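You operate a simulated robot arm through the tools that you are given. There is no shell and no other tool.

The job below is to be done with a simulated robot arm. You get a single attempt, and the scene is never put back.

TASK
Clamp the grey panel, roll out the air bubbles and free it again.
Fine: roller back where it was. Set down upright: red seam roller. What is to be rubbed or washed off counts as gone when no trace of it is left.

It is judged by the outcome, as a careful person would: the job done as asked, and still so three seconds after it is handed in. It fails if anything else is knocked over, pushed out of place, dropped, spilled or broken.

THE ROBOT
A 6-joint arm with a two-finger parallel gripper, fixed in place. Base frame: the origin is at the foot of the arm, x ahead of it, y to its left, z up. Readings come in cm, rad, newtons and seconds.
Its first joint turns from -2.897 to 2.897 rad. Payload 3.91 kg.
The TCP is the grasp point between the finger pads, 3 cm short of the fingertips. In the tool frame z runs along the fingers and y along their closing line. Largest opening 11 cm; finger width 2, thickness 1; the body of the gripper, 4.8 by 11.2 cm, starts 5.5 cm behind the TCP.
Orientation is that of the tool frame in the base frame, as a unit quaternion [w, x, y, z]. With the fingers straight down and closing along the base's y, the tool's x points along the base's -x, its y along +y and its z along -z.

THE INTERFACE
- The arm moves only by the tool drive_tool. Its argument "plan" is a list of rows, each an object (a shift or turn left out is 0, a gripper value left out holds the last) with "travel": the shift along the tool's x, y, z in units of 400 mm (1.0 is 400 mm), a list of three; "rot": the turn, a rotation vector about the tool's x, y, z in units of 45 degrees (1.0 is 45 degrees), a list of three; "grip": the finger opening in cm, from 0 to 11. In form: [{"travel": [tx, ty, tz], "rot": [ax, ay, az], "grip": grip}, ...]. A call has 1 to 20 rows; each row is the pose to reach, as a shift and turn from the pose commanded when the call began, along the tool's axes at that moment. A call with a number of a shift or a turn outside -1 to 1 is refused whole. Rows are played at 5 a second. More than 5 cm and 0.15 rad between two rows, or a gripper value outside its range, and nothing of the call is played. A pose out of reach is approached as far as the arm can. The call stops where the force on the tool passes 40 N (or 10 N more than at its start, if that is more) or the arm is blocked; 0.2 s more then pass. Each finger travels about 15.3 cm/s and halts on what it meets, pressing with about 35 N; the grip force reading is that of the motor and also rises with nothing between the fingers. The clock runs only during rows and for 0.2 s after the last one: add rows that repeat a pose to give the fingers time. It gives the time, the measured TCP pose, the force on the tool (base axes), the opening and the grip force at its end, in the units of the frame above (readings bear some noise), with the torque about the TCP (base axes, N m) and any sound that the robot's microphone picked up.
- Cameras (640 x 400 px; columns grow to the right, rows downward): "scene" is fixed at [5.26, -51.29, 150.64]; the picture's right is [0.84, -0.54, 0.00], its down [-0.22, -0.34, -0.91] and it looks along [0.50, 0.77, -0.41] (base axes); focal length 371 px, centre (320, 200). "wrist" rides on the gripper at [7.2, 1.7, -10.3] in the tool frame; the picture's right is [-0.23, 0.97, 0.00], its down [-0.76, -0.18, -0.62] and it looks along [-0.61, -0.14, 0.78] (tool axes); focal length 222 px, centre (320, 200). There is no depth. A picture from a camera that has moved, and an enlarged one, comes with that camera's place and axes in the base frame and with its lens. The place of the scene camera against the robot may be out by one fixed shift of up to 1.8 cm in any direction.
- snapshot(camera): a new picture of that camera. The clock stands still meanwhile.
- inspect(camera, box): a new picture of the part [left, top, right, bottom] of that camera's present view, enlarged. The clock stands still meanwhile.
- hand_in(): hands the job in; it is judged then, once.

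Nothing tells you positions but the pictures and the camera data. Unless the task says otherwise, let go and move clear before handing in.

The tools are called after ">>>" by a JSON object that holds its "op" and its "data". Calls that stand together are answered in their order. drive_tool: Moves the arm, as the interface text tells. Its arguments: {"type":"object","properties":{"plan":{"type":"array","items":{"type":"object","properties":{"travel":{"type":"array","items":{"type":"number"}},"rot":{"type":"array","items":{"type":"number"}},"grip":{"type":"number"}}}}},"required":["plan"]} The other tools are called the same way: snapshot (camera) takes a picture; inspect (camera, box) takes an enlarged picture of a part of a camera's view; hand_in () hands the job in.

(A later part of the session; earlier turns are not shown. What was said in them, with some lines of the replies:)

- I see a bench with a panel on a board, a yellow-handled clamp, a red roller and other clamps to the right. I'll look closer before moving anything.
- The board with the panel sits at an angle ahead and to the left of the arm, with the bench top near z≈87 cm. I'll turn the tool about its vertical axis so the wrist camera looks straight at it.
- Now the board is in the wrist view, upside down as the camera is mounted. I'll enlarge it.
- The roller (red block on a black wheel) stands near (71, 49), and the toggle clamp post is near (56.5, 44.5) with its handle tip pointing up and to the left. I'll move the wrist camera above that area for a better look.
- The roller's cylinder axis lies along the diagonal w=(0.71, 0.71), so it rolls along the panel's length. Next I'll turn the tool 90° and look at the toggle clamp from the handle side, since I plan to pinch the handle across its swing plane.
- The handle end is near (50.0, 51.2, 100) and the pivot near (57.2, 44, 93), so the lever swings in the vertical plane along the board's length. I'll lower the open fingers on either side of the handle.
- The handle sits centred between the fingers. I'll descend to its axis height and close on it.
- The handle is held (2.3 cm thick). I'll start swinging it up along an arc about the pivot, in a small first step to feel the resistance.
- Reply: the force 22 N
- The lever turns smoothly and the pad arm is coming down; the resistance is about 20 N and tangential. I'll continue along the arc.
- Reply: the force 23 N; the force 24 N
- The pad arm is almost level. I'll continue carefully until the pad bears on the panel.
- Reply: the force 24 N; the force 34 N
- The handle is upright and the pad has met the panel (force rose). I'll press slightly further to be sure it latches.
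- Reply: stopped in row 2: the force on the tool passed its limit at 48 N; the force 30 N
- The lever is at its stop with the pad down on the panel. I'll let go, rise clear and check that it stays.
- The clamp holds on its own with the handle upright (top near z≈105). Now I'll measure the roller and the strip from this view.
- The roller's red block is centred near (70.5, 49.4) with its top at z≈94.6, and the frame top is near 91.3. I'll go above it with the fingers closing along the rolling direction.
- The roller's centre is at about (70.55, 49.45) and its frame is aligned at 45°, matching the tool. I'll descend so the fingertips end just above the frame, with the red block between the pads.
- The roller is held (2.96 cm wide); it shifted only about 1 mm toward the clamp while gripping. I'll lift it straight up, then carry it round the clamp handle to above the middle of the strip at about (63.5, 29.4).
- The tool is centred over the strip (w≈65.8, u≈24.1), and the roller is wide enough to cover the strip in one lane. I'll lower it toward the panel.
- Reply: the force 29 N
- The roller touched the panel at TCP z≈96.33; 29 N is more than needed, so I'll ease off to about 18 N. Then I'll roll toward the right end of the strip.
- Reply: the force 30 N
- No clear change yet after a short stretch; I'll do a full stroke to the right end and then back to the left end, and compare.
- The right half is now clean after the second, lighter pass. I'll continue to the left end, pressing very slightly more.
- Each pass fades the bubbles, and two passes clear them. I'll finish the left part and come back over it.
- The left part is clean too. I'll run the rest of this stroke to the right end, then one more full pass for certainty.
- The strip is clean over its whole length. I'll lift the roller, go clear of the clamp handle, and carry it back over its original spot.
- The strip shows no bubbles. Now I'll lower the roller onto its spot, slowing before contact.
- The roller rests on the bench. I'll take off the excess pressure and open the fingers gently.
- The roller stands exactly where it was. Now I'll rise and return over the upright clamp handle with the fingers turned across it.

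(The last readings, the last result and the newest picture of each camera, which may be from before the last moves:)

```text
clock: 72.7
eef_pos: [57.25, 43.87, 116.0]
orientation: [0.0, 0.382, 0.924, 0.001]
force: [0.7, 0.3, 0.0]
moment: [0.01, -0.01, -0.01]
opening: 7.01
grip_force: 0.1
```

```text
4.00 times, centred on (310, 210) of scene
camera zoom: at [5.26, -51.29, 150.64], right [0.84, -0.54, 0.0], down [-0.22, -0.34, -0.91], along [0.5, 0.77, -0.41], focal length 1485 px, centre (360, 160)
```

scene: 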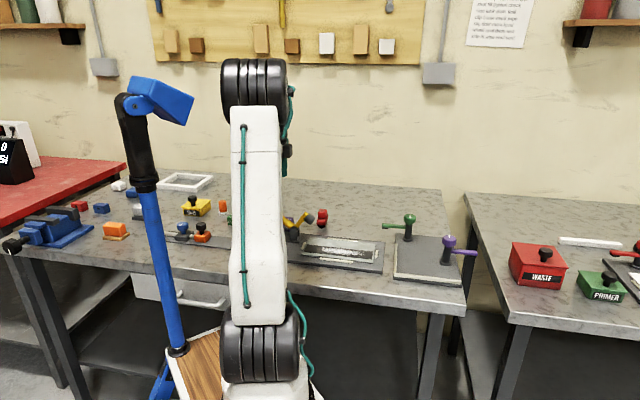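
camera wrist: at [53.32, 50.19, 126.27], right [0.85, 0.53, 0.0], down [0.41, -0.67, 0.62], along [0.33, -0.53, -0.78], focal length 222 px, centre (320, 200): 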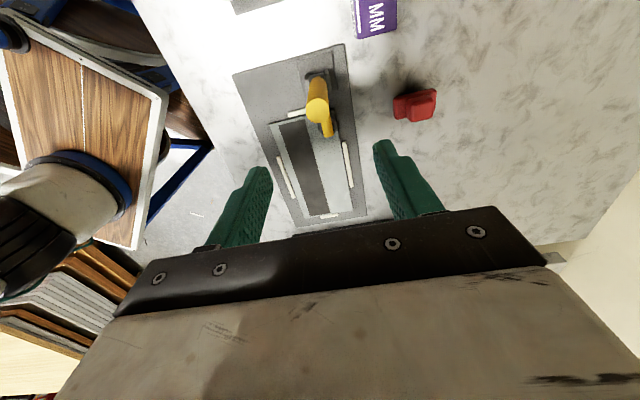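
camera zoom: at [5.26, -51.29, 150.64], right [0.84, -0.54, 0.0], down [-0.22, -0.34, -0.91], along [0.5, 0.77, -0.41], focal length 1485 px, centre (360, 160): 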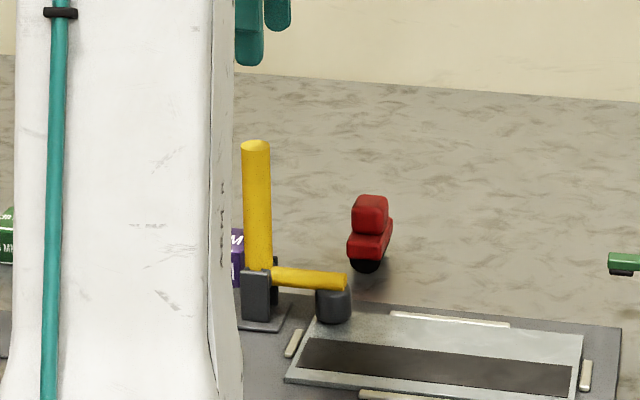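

The handle leans only slightly, with its top near (56.5, 44.7, 105). I'll lower the open fingers around it at the same height as before.

>>> {"op": "drive_tool", "data": {"plan": [{"travel": [0.0215, 0.001, 0.06]}, {"travel": [0.0215, 0.001, 0.13]}, {"travel": [0.0215, 0.001, 0.2]}, {"travel": [0.0215, 0.001, 0.27]}, {"travel": [0.0215, 0.001, 0.32]}, {"travel": [0.0215, 0.001, 0.36]}, {"travel": [0.0215, 0.001, 0.36]}]}}

>>> {"op": "snapshot", "data": {"camera": "wrist"}}

>>> {"op": "inspect", "data": {"camera": "scene", "box": [270, 190, 366, 250]}}

```text
clock: 74.3
eef_pos: [56.58, 44.54, 101.55]
orientation: [-0.002, 0.383, 0.924, 0.001]
force: [0.2, -0.1, 0.4]
moment: [0.0, 0.01, 0.01]
opening: 7.0
grip_force: 0.0
```

```text
taken
camera wrist: at [52.73, 50.83, 111.94], right [0.85, 0.53, 0.0], down [0.41, -0.67, 0.62], along [0.33, -0.53, -0.78], focal length 222 px, centre (320, 200)
```

wrist: 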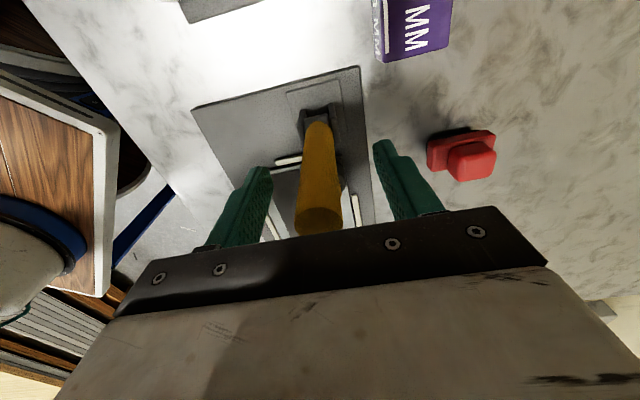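

```text
6.67 times, centred on (318, 220) of scene
camera zoom: at [5.26, -51.29, 150.64], right [0.84, -0.54, 0.0], down [-0.22, -0.34, -0.91], along [0.5, 0.77, -0.41], focal length 2474 px, centre (333, 67)
```

zoom: 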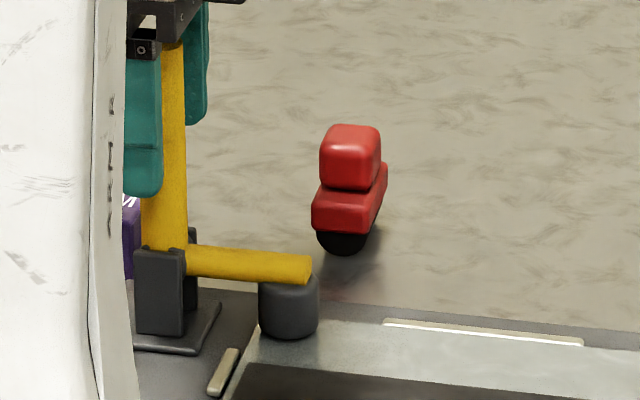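

>>> {"op": "drive_tool", "data": {"plan": [{"grip": 4.0}, {"grip": 3.0}, {"grip": 1.0}, {"grip": 1.0}, {"grip": 1.0}]}}

>>> {"op": "snapshot", "data": {"camera": "wrist"}}

```text
clock: 75.5
eef_pos: [56.65, 44.49, 101.62]
orientation: [-0.001, 0.382, 0.924, 0.001]
force: [-3.1, -4.2, -0.3]
moment: [-0.57, 0.59, -0.03]
opening: 2.27
grip_force: 45.2
```

```text
taken
camera wrist: at [52.7, 50.81, 111.94], right [0.85, 0.53, 0.0], down [0.41, -0.66, 0.62], along [0.33, -0.53, -0.78], focal length 222 px, centre (320, 200)
```

wrist: 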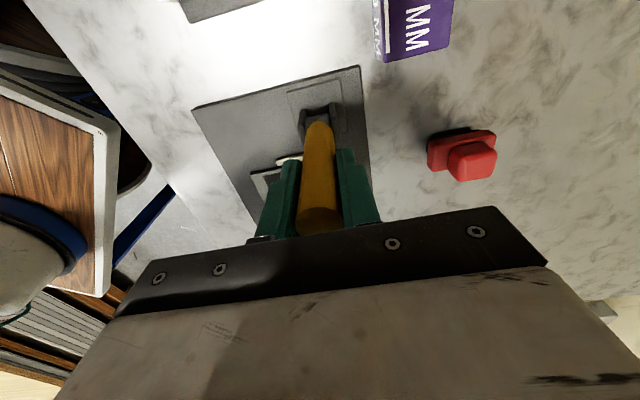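

The handle is gripped again. I'll swing it back along the same arc to free the panel, in small steps first.

>>> {"op": "drive_tool", "data": {"plan": [{"travel": [0.0057, 0, 0.0003]}, {"travel": [0.0113, 0, 0.0007]}, {"travel": [0.016, 0, 0.0012]}, {"travel": [0.0207, 0, 0.0017]}, {"travel": [0.025, 0, 0.0024]}, {"travel": [0.03, 0, 0.0031]}, {"travel": [0.03, 0, 0.0031]}]}}

>>> {"op": "inspect", "data": {"camera": "scene", "box": [270, 190, 366, 250]}}

```text
clock: 77.1
eef_pos: [55.73, 45.38, 101.4]
orientation: [0.0, 0.382, 0.924, 0.002]
force: [5.7, -22.8, 14.9]
moment: [-2.54, 0.09, 0.18]
opening: 2.29
grip_force: 44.9
```

```text
6.67 times, centred on (318, 220) of scene
camera zoom: at [5.26, -51.29, 150.64], right [0.84, -0.54, 0.0], down [-0.22, -0.34, -0.91], along [0.5, 0.77, -0.41], focal length 2474 px, centre (333, 67)
```

zoom: 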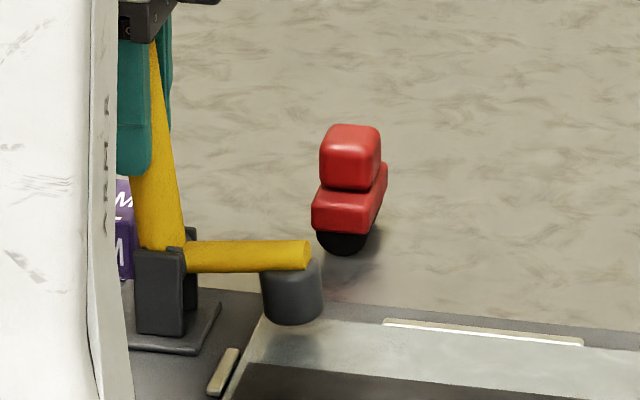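

It releases: the pad is lifting off the panel. I'll continue the arc with a slightly larger radius and a small sideways correction.

>>> {"op": "drive_tool", "data": {"plan": [{"travel": [0.0097, -0.0015, 0.0002]}, {"travel": [0.0193, -0.0025, 0.001]}, {"travel": [0.0287, -0.0025, 0.0032]}, {"travel": [0.0378, -0.0025, 0.0063]}, {"travel": [0.0467, -0.0025, 0.0098]}, {"travel": [0.0555, -0.0025, 0.0136]}, {"travel": [0.0641, -0.0025, 0.0179]}, {"travel": [0.0725, -0.0025, 0.0225]}, {"travel": [0.0725, -0.0025, 0.0225]}]}}

>>> {"op": "inspect", "data": {"camera": "scene", "box": [260, 190, 356, 250]}}

```text
clock: 79.1
eef_pos: [53.55, 47.57, 100.54]
orientation: [-0.001, 0.382, 0.924, 0.002]
force: [3.0, 6.5, 8.4]
moment: [-0.76, 0.54, -0.25]
opening: 2.3
grip_force: 45.3
```

```text
6.67 times, centred on (308, 220) of scene
camera zoom: at [5.26, -51.29, 150.64], right [0.84, -0.54, 0.0], down [-0.22, -0.34, -0.91], along [0.5, 0.77, -0.41], focal length 2474 px, centre (400, 67)
```

zoom: 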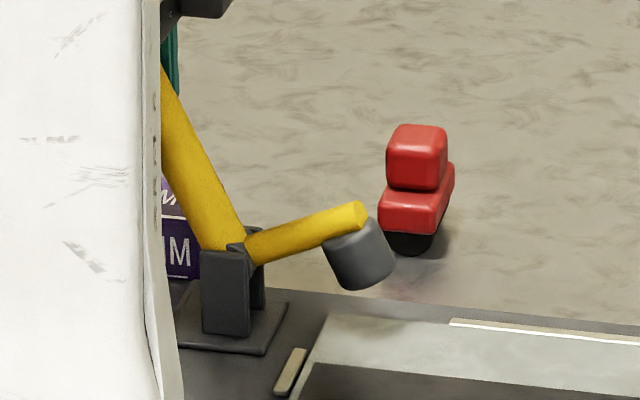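

>>> {"op": "drive_tool", "data": {"plan": [{"travel": [0.0081, 0.001, 0.005]}, {"travel": [0.0162, 0.001, 0.0103]}, {"travel": [0.0239, 0.001, 0.016]}, {"travel": [0.0314, 0.001, 0.022]}, {"travel": [0.0386, 0.001, 0.0284]}, {"travel": [0.0456, 0.001, 0.035]}, {"travel": [0.0522, 0.001, 0.042]}, {"travel": [0.0585, 0.001, 0.0491]}, {"travel": [0.0585, 0.001, 0.0491]}]}}

>>> {"op": "inspect", "data": {"camera": "scene", "box": [256, 195, 336, 245]}}

```text
clock: 81.1
eef_pos: [52.07, 49.09, 98.68]
orientation: [-0.001, 0.382, 0.924, 0.002]
force: [4.0, 9.1, 29.3]
moment: [-1.4, -0.72, -0.11]
opening: 2.28
grip_force: 45.0
```

```text
8.00 times, centred on (296, 220) of scene
camera zoom: at [5.26, -51.29, 150.64], right [0.84, -0.54, 0.0], down [-0.22, -0.34, -0.91], along [0.5, 0.77, -0.41], focal length 2969 px, centre (512, 40)
```

zoom: 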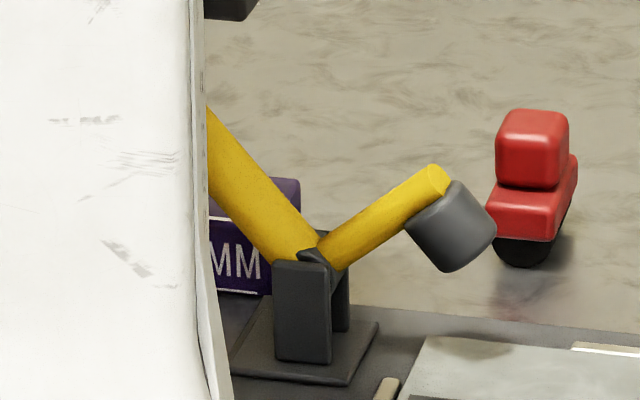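

>>> {"op": "snapshot", "data": {"camera": "wrist"}}

>>> {"op": "inspect", "data": {"camera": "wrist", "box": [240, 100, 400, 240]}}

>>> {"op": "snapshot", "data": {"camera": "scene"}}

```text
taken
camera wrist: at [48.11, 55.38, 109.01], right [0.85, 0.53, 0.0], down [0.41, -0.67, 0.62], along [0.33, -0.53, -0.78], focal length 222 px, centre (320, 200)
```

wrist: 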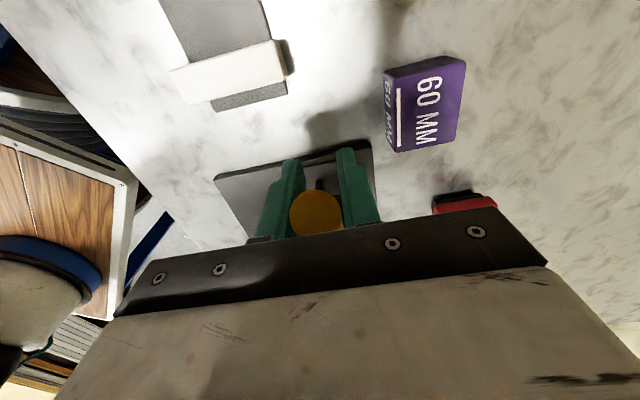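

```text
2.86 times, centred on (320, 170) of wrist
camera zoom: at [48.11, 55.38, 109.01], right [0.85, 0.53, 0.0], down [0.41, -0.67, 0.62], along [0.33, -0.53, -0.78], focal length 635 px, centre (320, 286)
```

zoom: 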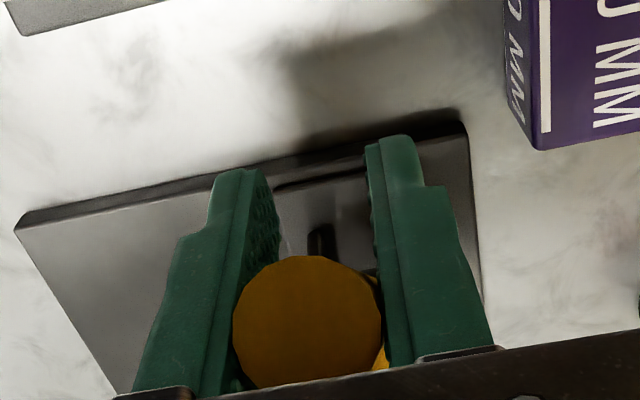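

```text
taken
```

scene: 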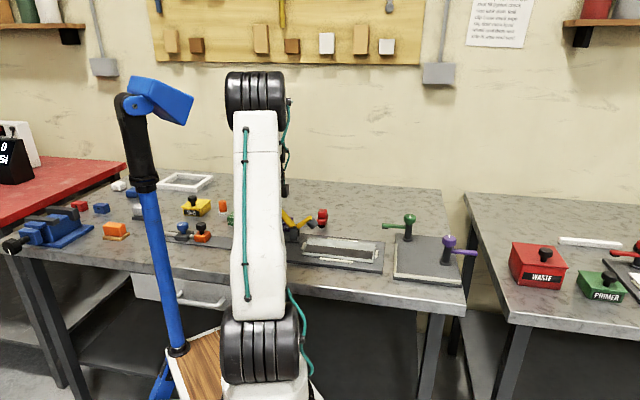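

The handle lagged because my arc centre was slightly off; it is at about 50° and should go down roughly another 13° to its starting angle. I'll open, re-centre on the rod and finish the swing.

>>> {"op": "drive_tool", "data": {"plan": [{"grip": 3.0}, {"grip": 5.0}, {"grip": 6.0}, {"grip": 6.0}]}}

>>> {"op": "inspect", "data": {"camera": "scene", "box": [256, 195, 336, 245]}}

>>> {"op": "snapshot", "data": {"camera": "wrist"}}

```text
clock: 82.1
eef_pos: [52.04, 49.05, 98.56]
orientation: [-0.001, 0.381, 0.924, 0.002]
force: [-0.1, 0.1, 0.5]
moment: [0.04, 0.0, -0.02]
opening: 6.01
grip_force: 0.0
```

```text
8.00 times, centred on (296, 220) of scene
camera zoom: at [5.26, -51.29, 150.64], right [0.84, -0.54, 0.0], down [-0.22, -0.34, -0.91], along [0.5, 0.77, -0.41], focal length 2969 px, centre (512, 40)
```

zoom: 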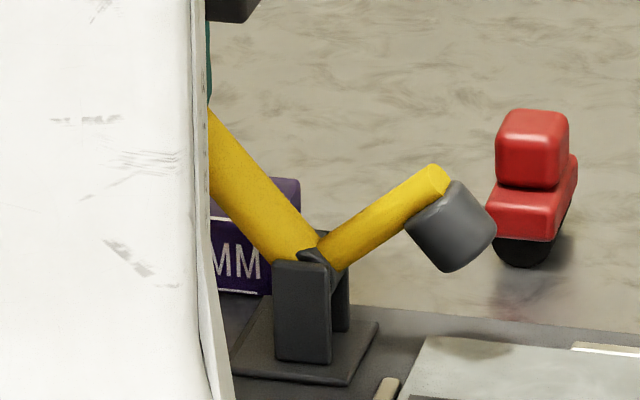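

```text
taken
camera wrist: at [48.13, 55.38, 108.92], right [0.85, 0.53, 0.0], down [0.41, -0.67, 0.62], along [0.33, -0.53, -0.78], focal length 222 px, centre (320, 200)
```

wrist: 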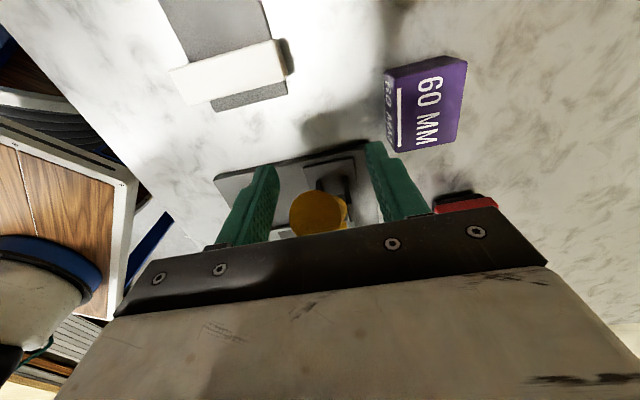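

>>> {"op": "drive_tool", "data": {"plan": [{"travel": [-0.0035, 0, -0.02], "grip": 6}, {"travel": [-0.0075, 0, -0.04], "grip": 6}, {"travel": [-0.0075, 0, -0.04], "grip": 4}, {"travel": [-0.0075, 0, -0.04], "grip": 1}, {"travel": [-0.0075, 0, -0.04], "grip": 1}, {"travel": [-0.0075, 0, -0.04], "grip": 1}, {"travel": [-0.0075, 0, -0.04], "grip": 1}]}}

>>> {"op": "snapshot", "data": {"camera": "wrist"}}

>>> {"op": "drive_tool", "data": {"plan": [{"travel": [0.0051, 0, 0.004]}, {"travel": [0.0102, 0, 0.0081]}, {"travel": [0.0151, 0, 0.0124]}, {"travel": [0.02, 0, 0.0168]}, {"travel": [0.02, 0, 0.0168]}]}}

>>> {"op": "inspect", "data": {"camera": "scene", "box": [256, 195, 336, 245]}}

```text
clock: 83.7
eef_pos: [52.28, 48.84, 100.13]
orientation: [0.0, 0.382, 0.924, 0.002]
force: [-3.3, -3.1, 2.4]
moment: [-0.37, 0.12, -0.25]
opening: 2.26
grip_force: 45.0
```

```text
taken
camera wrist: at [48.34, 55.17, 110.54], right [0.85, 0.53, 0.0], down [0.41, -0.67, 0.62], along [0.33, -0.53, -0.78], focal length 222 px, centre (320, 200)
```

wrist: 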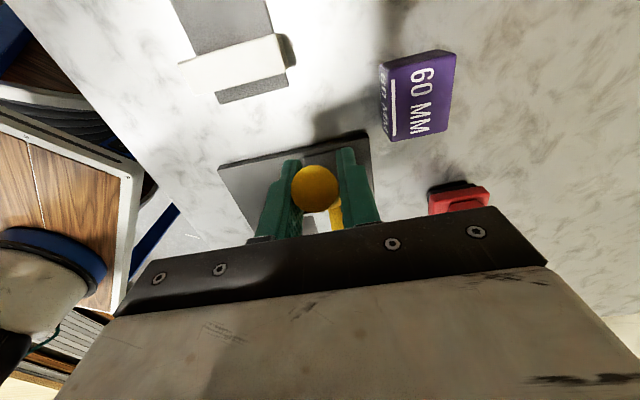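

```text
clock: 84.9
eef_pos: [51.75, 49.34, 99.5]
orientation: [-0.001, 0.382, 0.924, 0.001]
force: [8.8, -12.1, 7.9]
moment: [-1.14, -0.88, -0.27]
opening: 2.3
grip_force: 45.6
```

```text
8.00 times, centred on (296, 220) of scene
camera zoom: at [5.26, -51.29, 150.64], right [0.84, -0.54, 0.0], down [-0.22, -0.34, -0.91], along [0.5, 0.77, -0.41], focal length 2969 px, centre (512, 40)
```

zoom: 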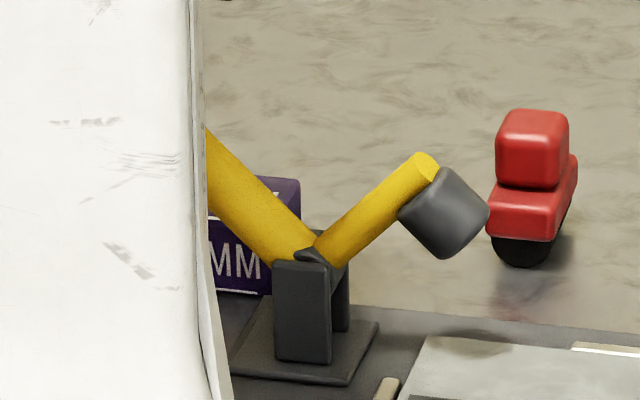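

>>> {"op": "drive_tool", "data": {"plan": [{"travel": [0.0047, 0, 0.0046]}, {"travel": [0.0093, 0, 0.0092]}, {"travel": [0.0138, 0, 0.014]}, {"travel": [0.0182, 0, 0.0188]}, {"travel": [0.0224, 0, 0.0238]}, {"travel": [0.0265, 0, 0.0289]}, {"travel": [0.0265, 0, 0.0289]}]}}

>>> {"op": "inspect", "data": {"camera": "scene", "box": [256, 195, 336, 245]}}

>>> {"op": "snapshot", "data": {"camera": "wrist"}}

```text
clock: 86.5
eef_pos: [50.97, 49.86, 98.45]
orientation: [0.0, 0.381, 0.925, 0.002]
force: [13.8, -14.8, 2.0]
moment: [-0.92, -0.81, -0.09]
opening: 2.25
grip_force: 45.0
```

```text
8.00 times, centred on (296, 220) of scene
camera zoom: at [5.26, -51.29, 150.64], right [0.84, -0.54, 0.0], down [-0.22, -0.34, -0.91], along [0.5, 0.77, -0.41], focal length 2969 px, centre (512, 40)
```

zoom: 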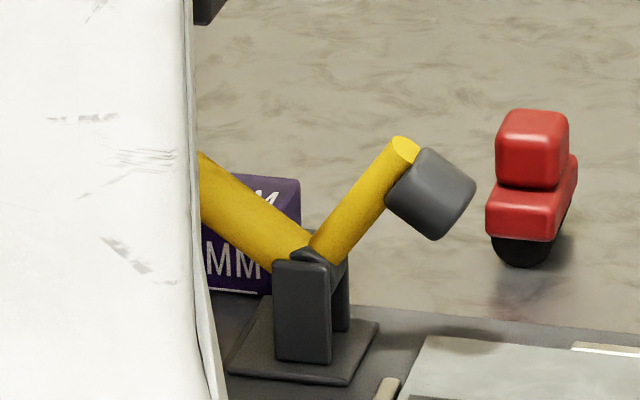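

```text
taken
camera wrist: at [47.09, 56.41, 108.7], right [0.85, 0.53, 0.0], down [0.41, -0.67, 0.62], along [0.33, -0.53, -0.78], focal length 222 px, centre (320, 200)
```

wrist: 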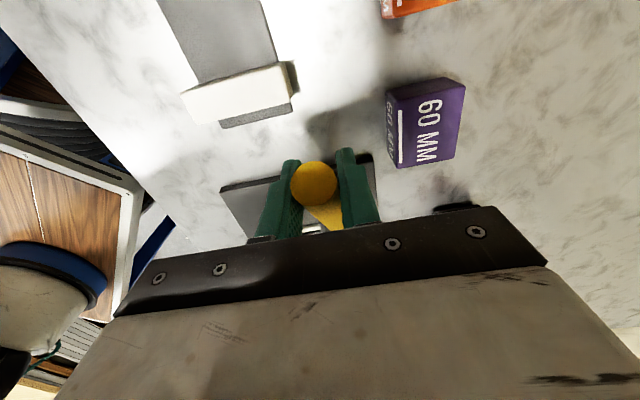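

The lever is almost exactly at its original open angle; one more small nudge, then I'll release it.

>>> {"op": "drive_tool", "data": {"plan": [{"travel": [0.0027, 0, 0.0035]}, {"travel": [0.0053, 0, 0.007]}, {"travel": [0.0053, 0, 0.007]}]}}

>>> {"op": "inspect", "data": {"camera": "scene", "box": [256, 195, 336, 245]}}

```text
clock: 87.3
eef_pos: [50.92, 50.2, 98.3]
orientation: [0.0, 0.383, 0.924, 0.004]
force: [20.6, -21.1, 22.1]
moment: [-0.56, -0.29, -0.24]
opening: 2.28
grip_force: 44.8
```

```text
8.00 times, centred on (296, 220) of scene
camera zoom: at [5.26, -51.29, 150.64], right [0.84, -0.54, 0.0], down [-0.22, -0.34, -0.91], along [0.5, 0.77, -0.41], focal length 2969 px, centre (512, 40)
```

zoom: 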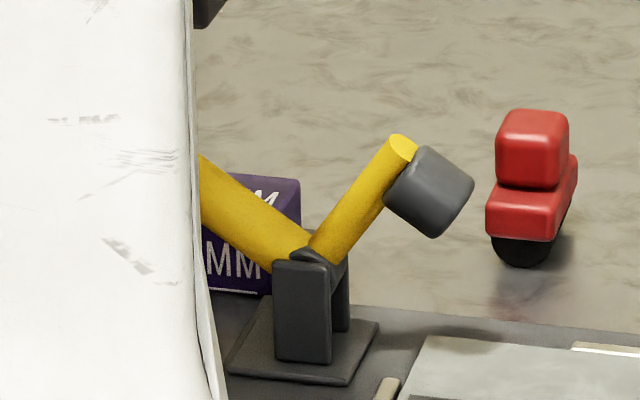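

The lever is back at its open stop. I'll ease the pressure, open the fingers and rise clear.

>>> {"op": "drive_tool", "data": {"plan": [{"travel": [-0.0025, 0, -0.003]}, {"travel": [-0.0025, 0, -0.003], "grip": 3.0}, {"travel": [-0.0025, 0, -0.003], "grip": 5.0}, {"travel": [-0.0025, 0, -0.003], "grip": 7.0}, {"travel": [-0.0025, 0, -0.003], "grip": 7.0}, {"travel": [-0.0025, 0, -0.003], "grip": 7.0}]}}

>>> {"op": "drive_tool", "data": {"plan": [{"travel": [0, 0, -0.05]}, {"travel": [0, 0, -0.12]}, {"travel": [0, 0, -0.22]}, {"travel": [0, 0, -0.32]}, {"travel": [0, 0, -0.42]}, {"travel": [0, 0, -0.5]}, {"travel": [0, 0, -0.5]}]}}

>>> {"op": "snapshot", "data": {"camera": "wrist"}}

>>> {"op": "inspect", "data": {"camera": "scene", "box": [240, 170, 480, 320]}}

```text
clock: 88.7
eef_pos: [50.95, 50.31, 98.19]
orientation: [0.0, 0.381, 0.925, 0.001]
force: [-0.3, 0.4, -0.4]
moment: [0.02, -0.02, 0.0]
opening: 7.0
grip_force: 0.2
```

```text
clock: 90.3
eef_pos: [50.79, 50.11, 118.26]
orientation: [-0.001, 0.381, 0.925, 0.002]
force: [-1.0, 0.4, 0.2]
moment: [0.01, 0.0, 0.0]
opening: 6.98
grip_force: 0.1
```

```text
taken
camera wrist: at [46.94, 56.47, 128.58], right [0.85, 0.53, 0.0], down [0.41, -0.67, 0.62], along [0.33, -0.53, -0.78], focal length 222 px, centre (320, 200)
```

wrist: 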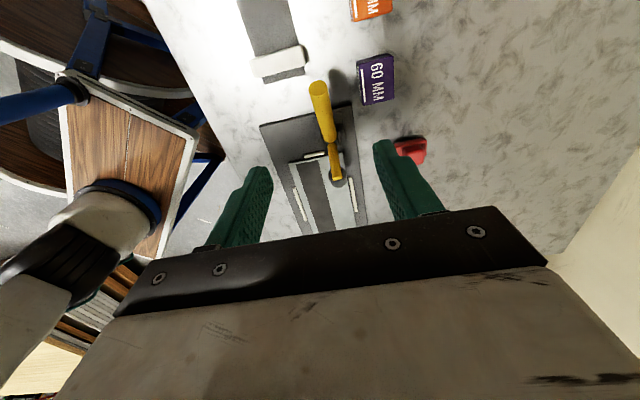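

```text
2.67 times, centred on (360, 245) of scene
camera zoom: at [5.26, -51.29, 150.64], right [0.84, -0.54, 0.0], down [-0.22, -0.34, -0.91], along [0.5, 0.77, -0.41], focal length 990 px, centre (213, 80)
```

zoom: 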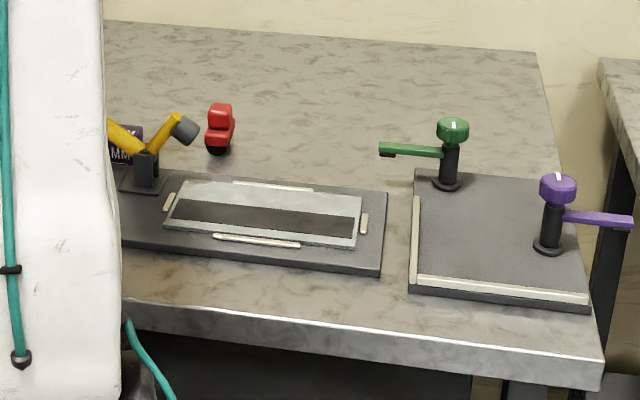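

The clamp is open as at the start, the roller stands in its place and the panel is free. I'll check the strip closely for any trace left.

>>> {"op": "inspect", "data": {"camera": "scene", "box": [298, 235, 346, 265]}}

>>> {"op": "inspect", "data": {"camera": "scene", "box": [334, 238, 382, 268]}}

>>> {"op": "inspect", "data": {"camera": "wrist", "box": [256, 100, 384, 240]}}

>>> {"op": "inspect", "data": {"camera": "scene", "box": [302, 195, 350, 225]}}

```text
13.33 times, centred on (322, 250) of scene
camera zoom: at [5.26, -51.29, 150.64], right [0.84, -0.54, 0.0], down [-0.22, -0.34, -0.91], along [0.5, 0.77, -0.41], focal length 4949 px, centre (293, -467)
```

zoom: 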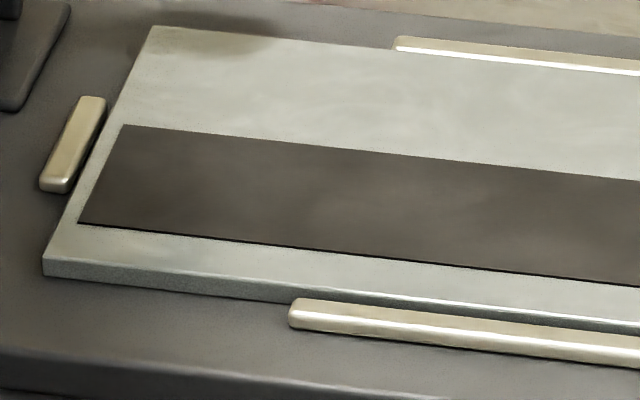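

```text
13.33 times, centred on (358, 253) of scene
camera zoom: at [5.26, -51.29, 150.64], right [0.84, -0.54, 0.0], down [-0.22, -0.34, -0.91], along [0.5, 0.77, -0.41], focal length 4949 px, centre (-187, -507)
```

zoom: 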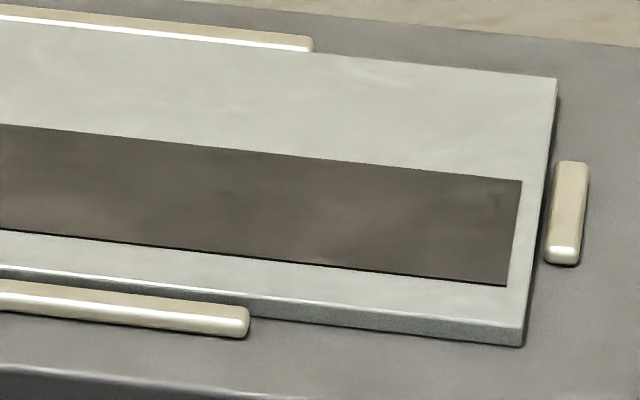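

```text
2.86 times, centred on (320, 170) of wrist
camera zoom: at [46.94, 56.47, 128.58], right [0.85, 0.53, 0.0], down [0.41, -0.67, 0.62], along [0.33, -0.53, -0.78], focal length 635 px, centre (320, 286)
```

zoom: 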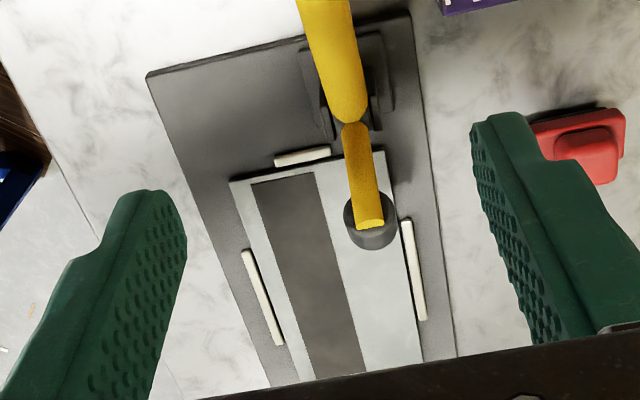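

```text
13.33 times, centred on (326, 210) of scene
camera zoom: at [5.26, -51.29, 150.64], right [0.84, -0.54, 0.0], down [-0.22, -0.34, -0.91], along [0.5, 0.77, -0.41], focal length 4949 px, centre (240, 67)
```

zoom: 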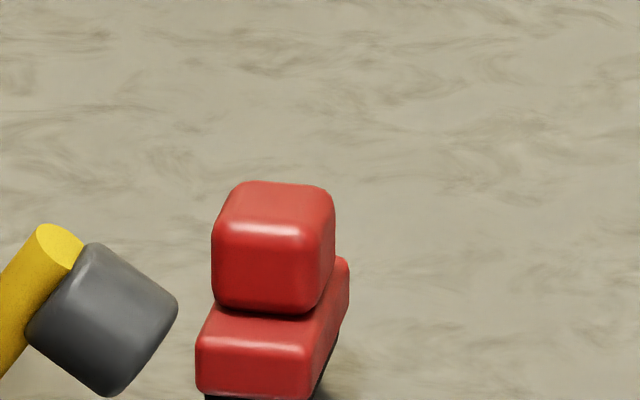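

The strip shows no trace of bubbles. The lever and the roller match their first pictures, and the gripper is empty and clear, so I'm handing in.

>>> {"op": "hand_in", "data": {}}

```text
The job is handed in.
```

The panel was clamped, the bubbles were rolled out and the clamp was opened again. I've handed the job in, but no verdict came back.

- **Bubbles:** none are visible anywhere on the dark strip in the close-up pictures. Most of it needed two passes, and I ran an extra pass over the whole length.
- **Clamp:** the lever is back at its open stop, as at the start, and the pad is off the panel. On the way back my grip slipped on the handle, so I let go, re-gripped it and finished the swing.
- **Roller:** it stands upright where it was, and its position matches the first picture.
- **Surroundings:** nothing else was touched as far as the pictures show. The gripper is empty and raised clear of the bench.
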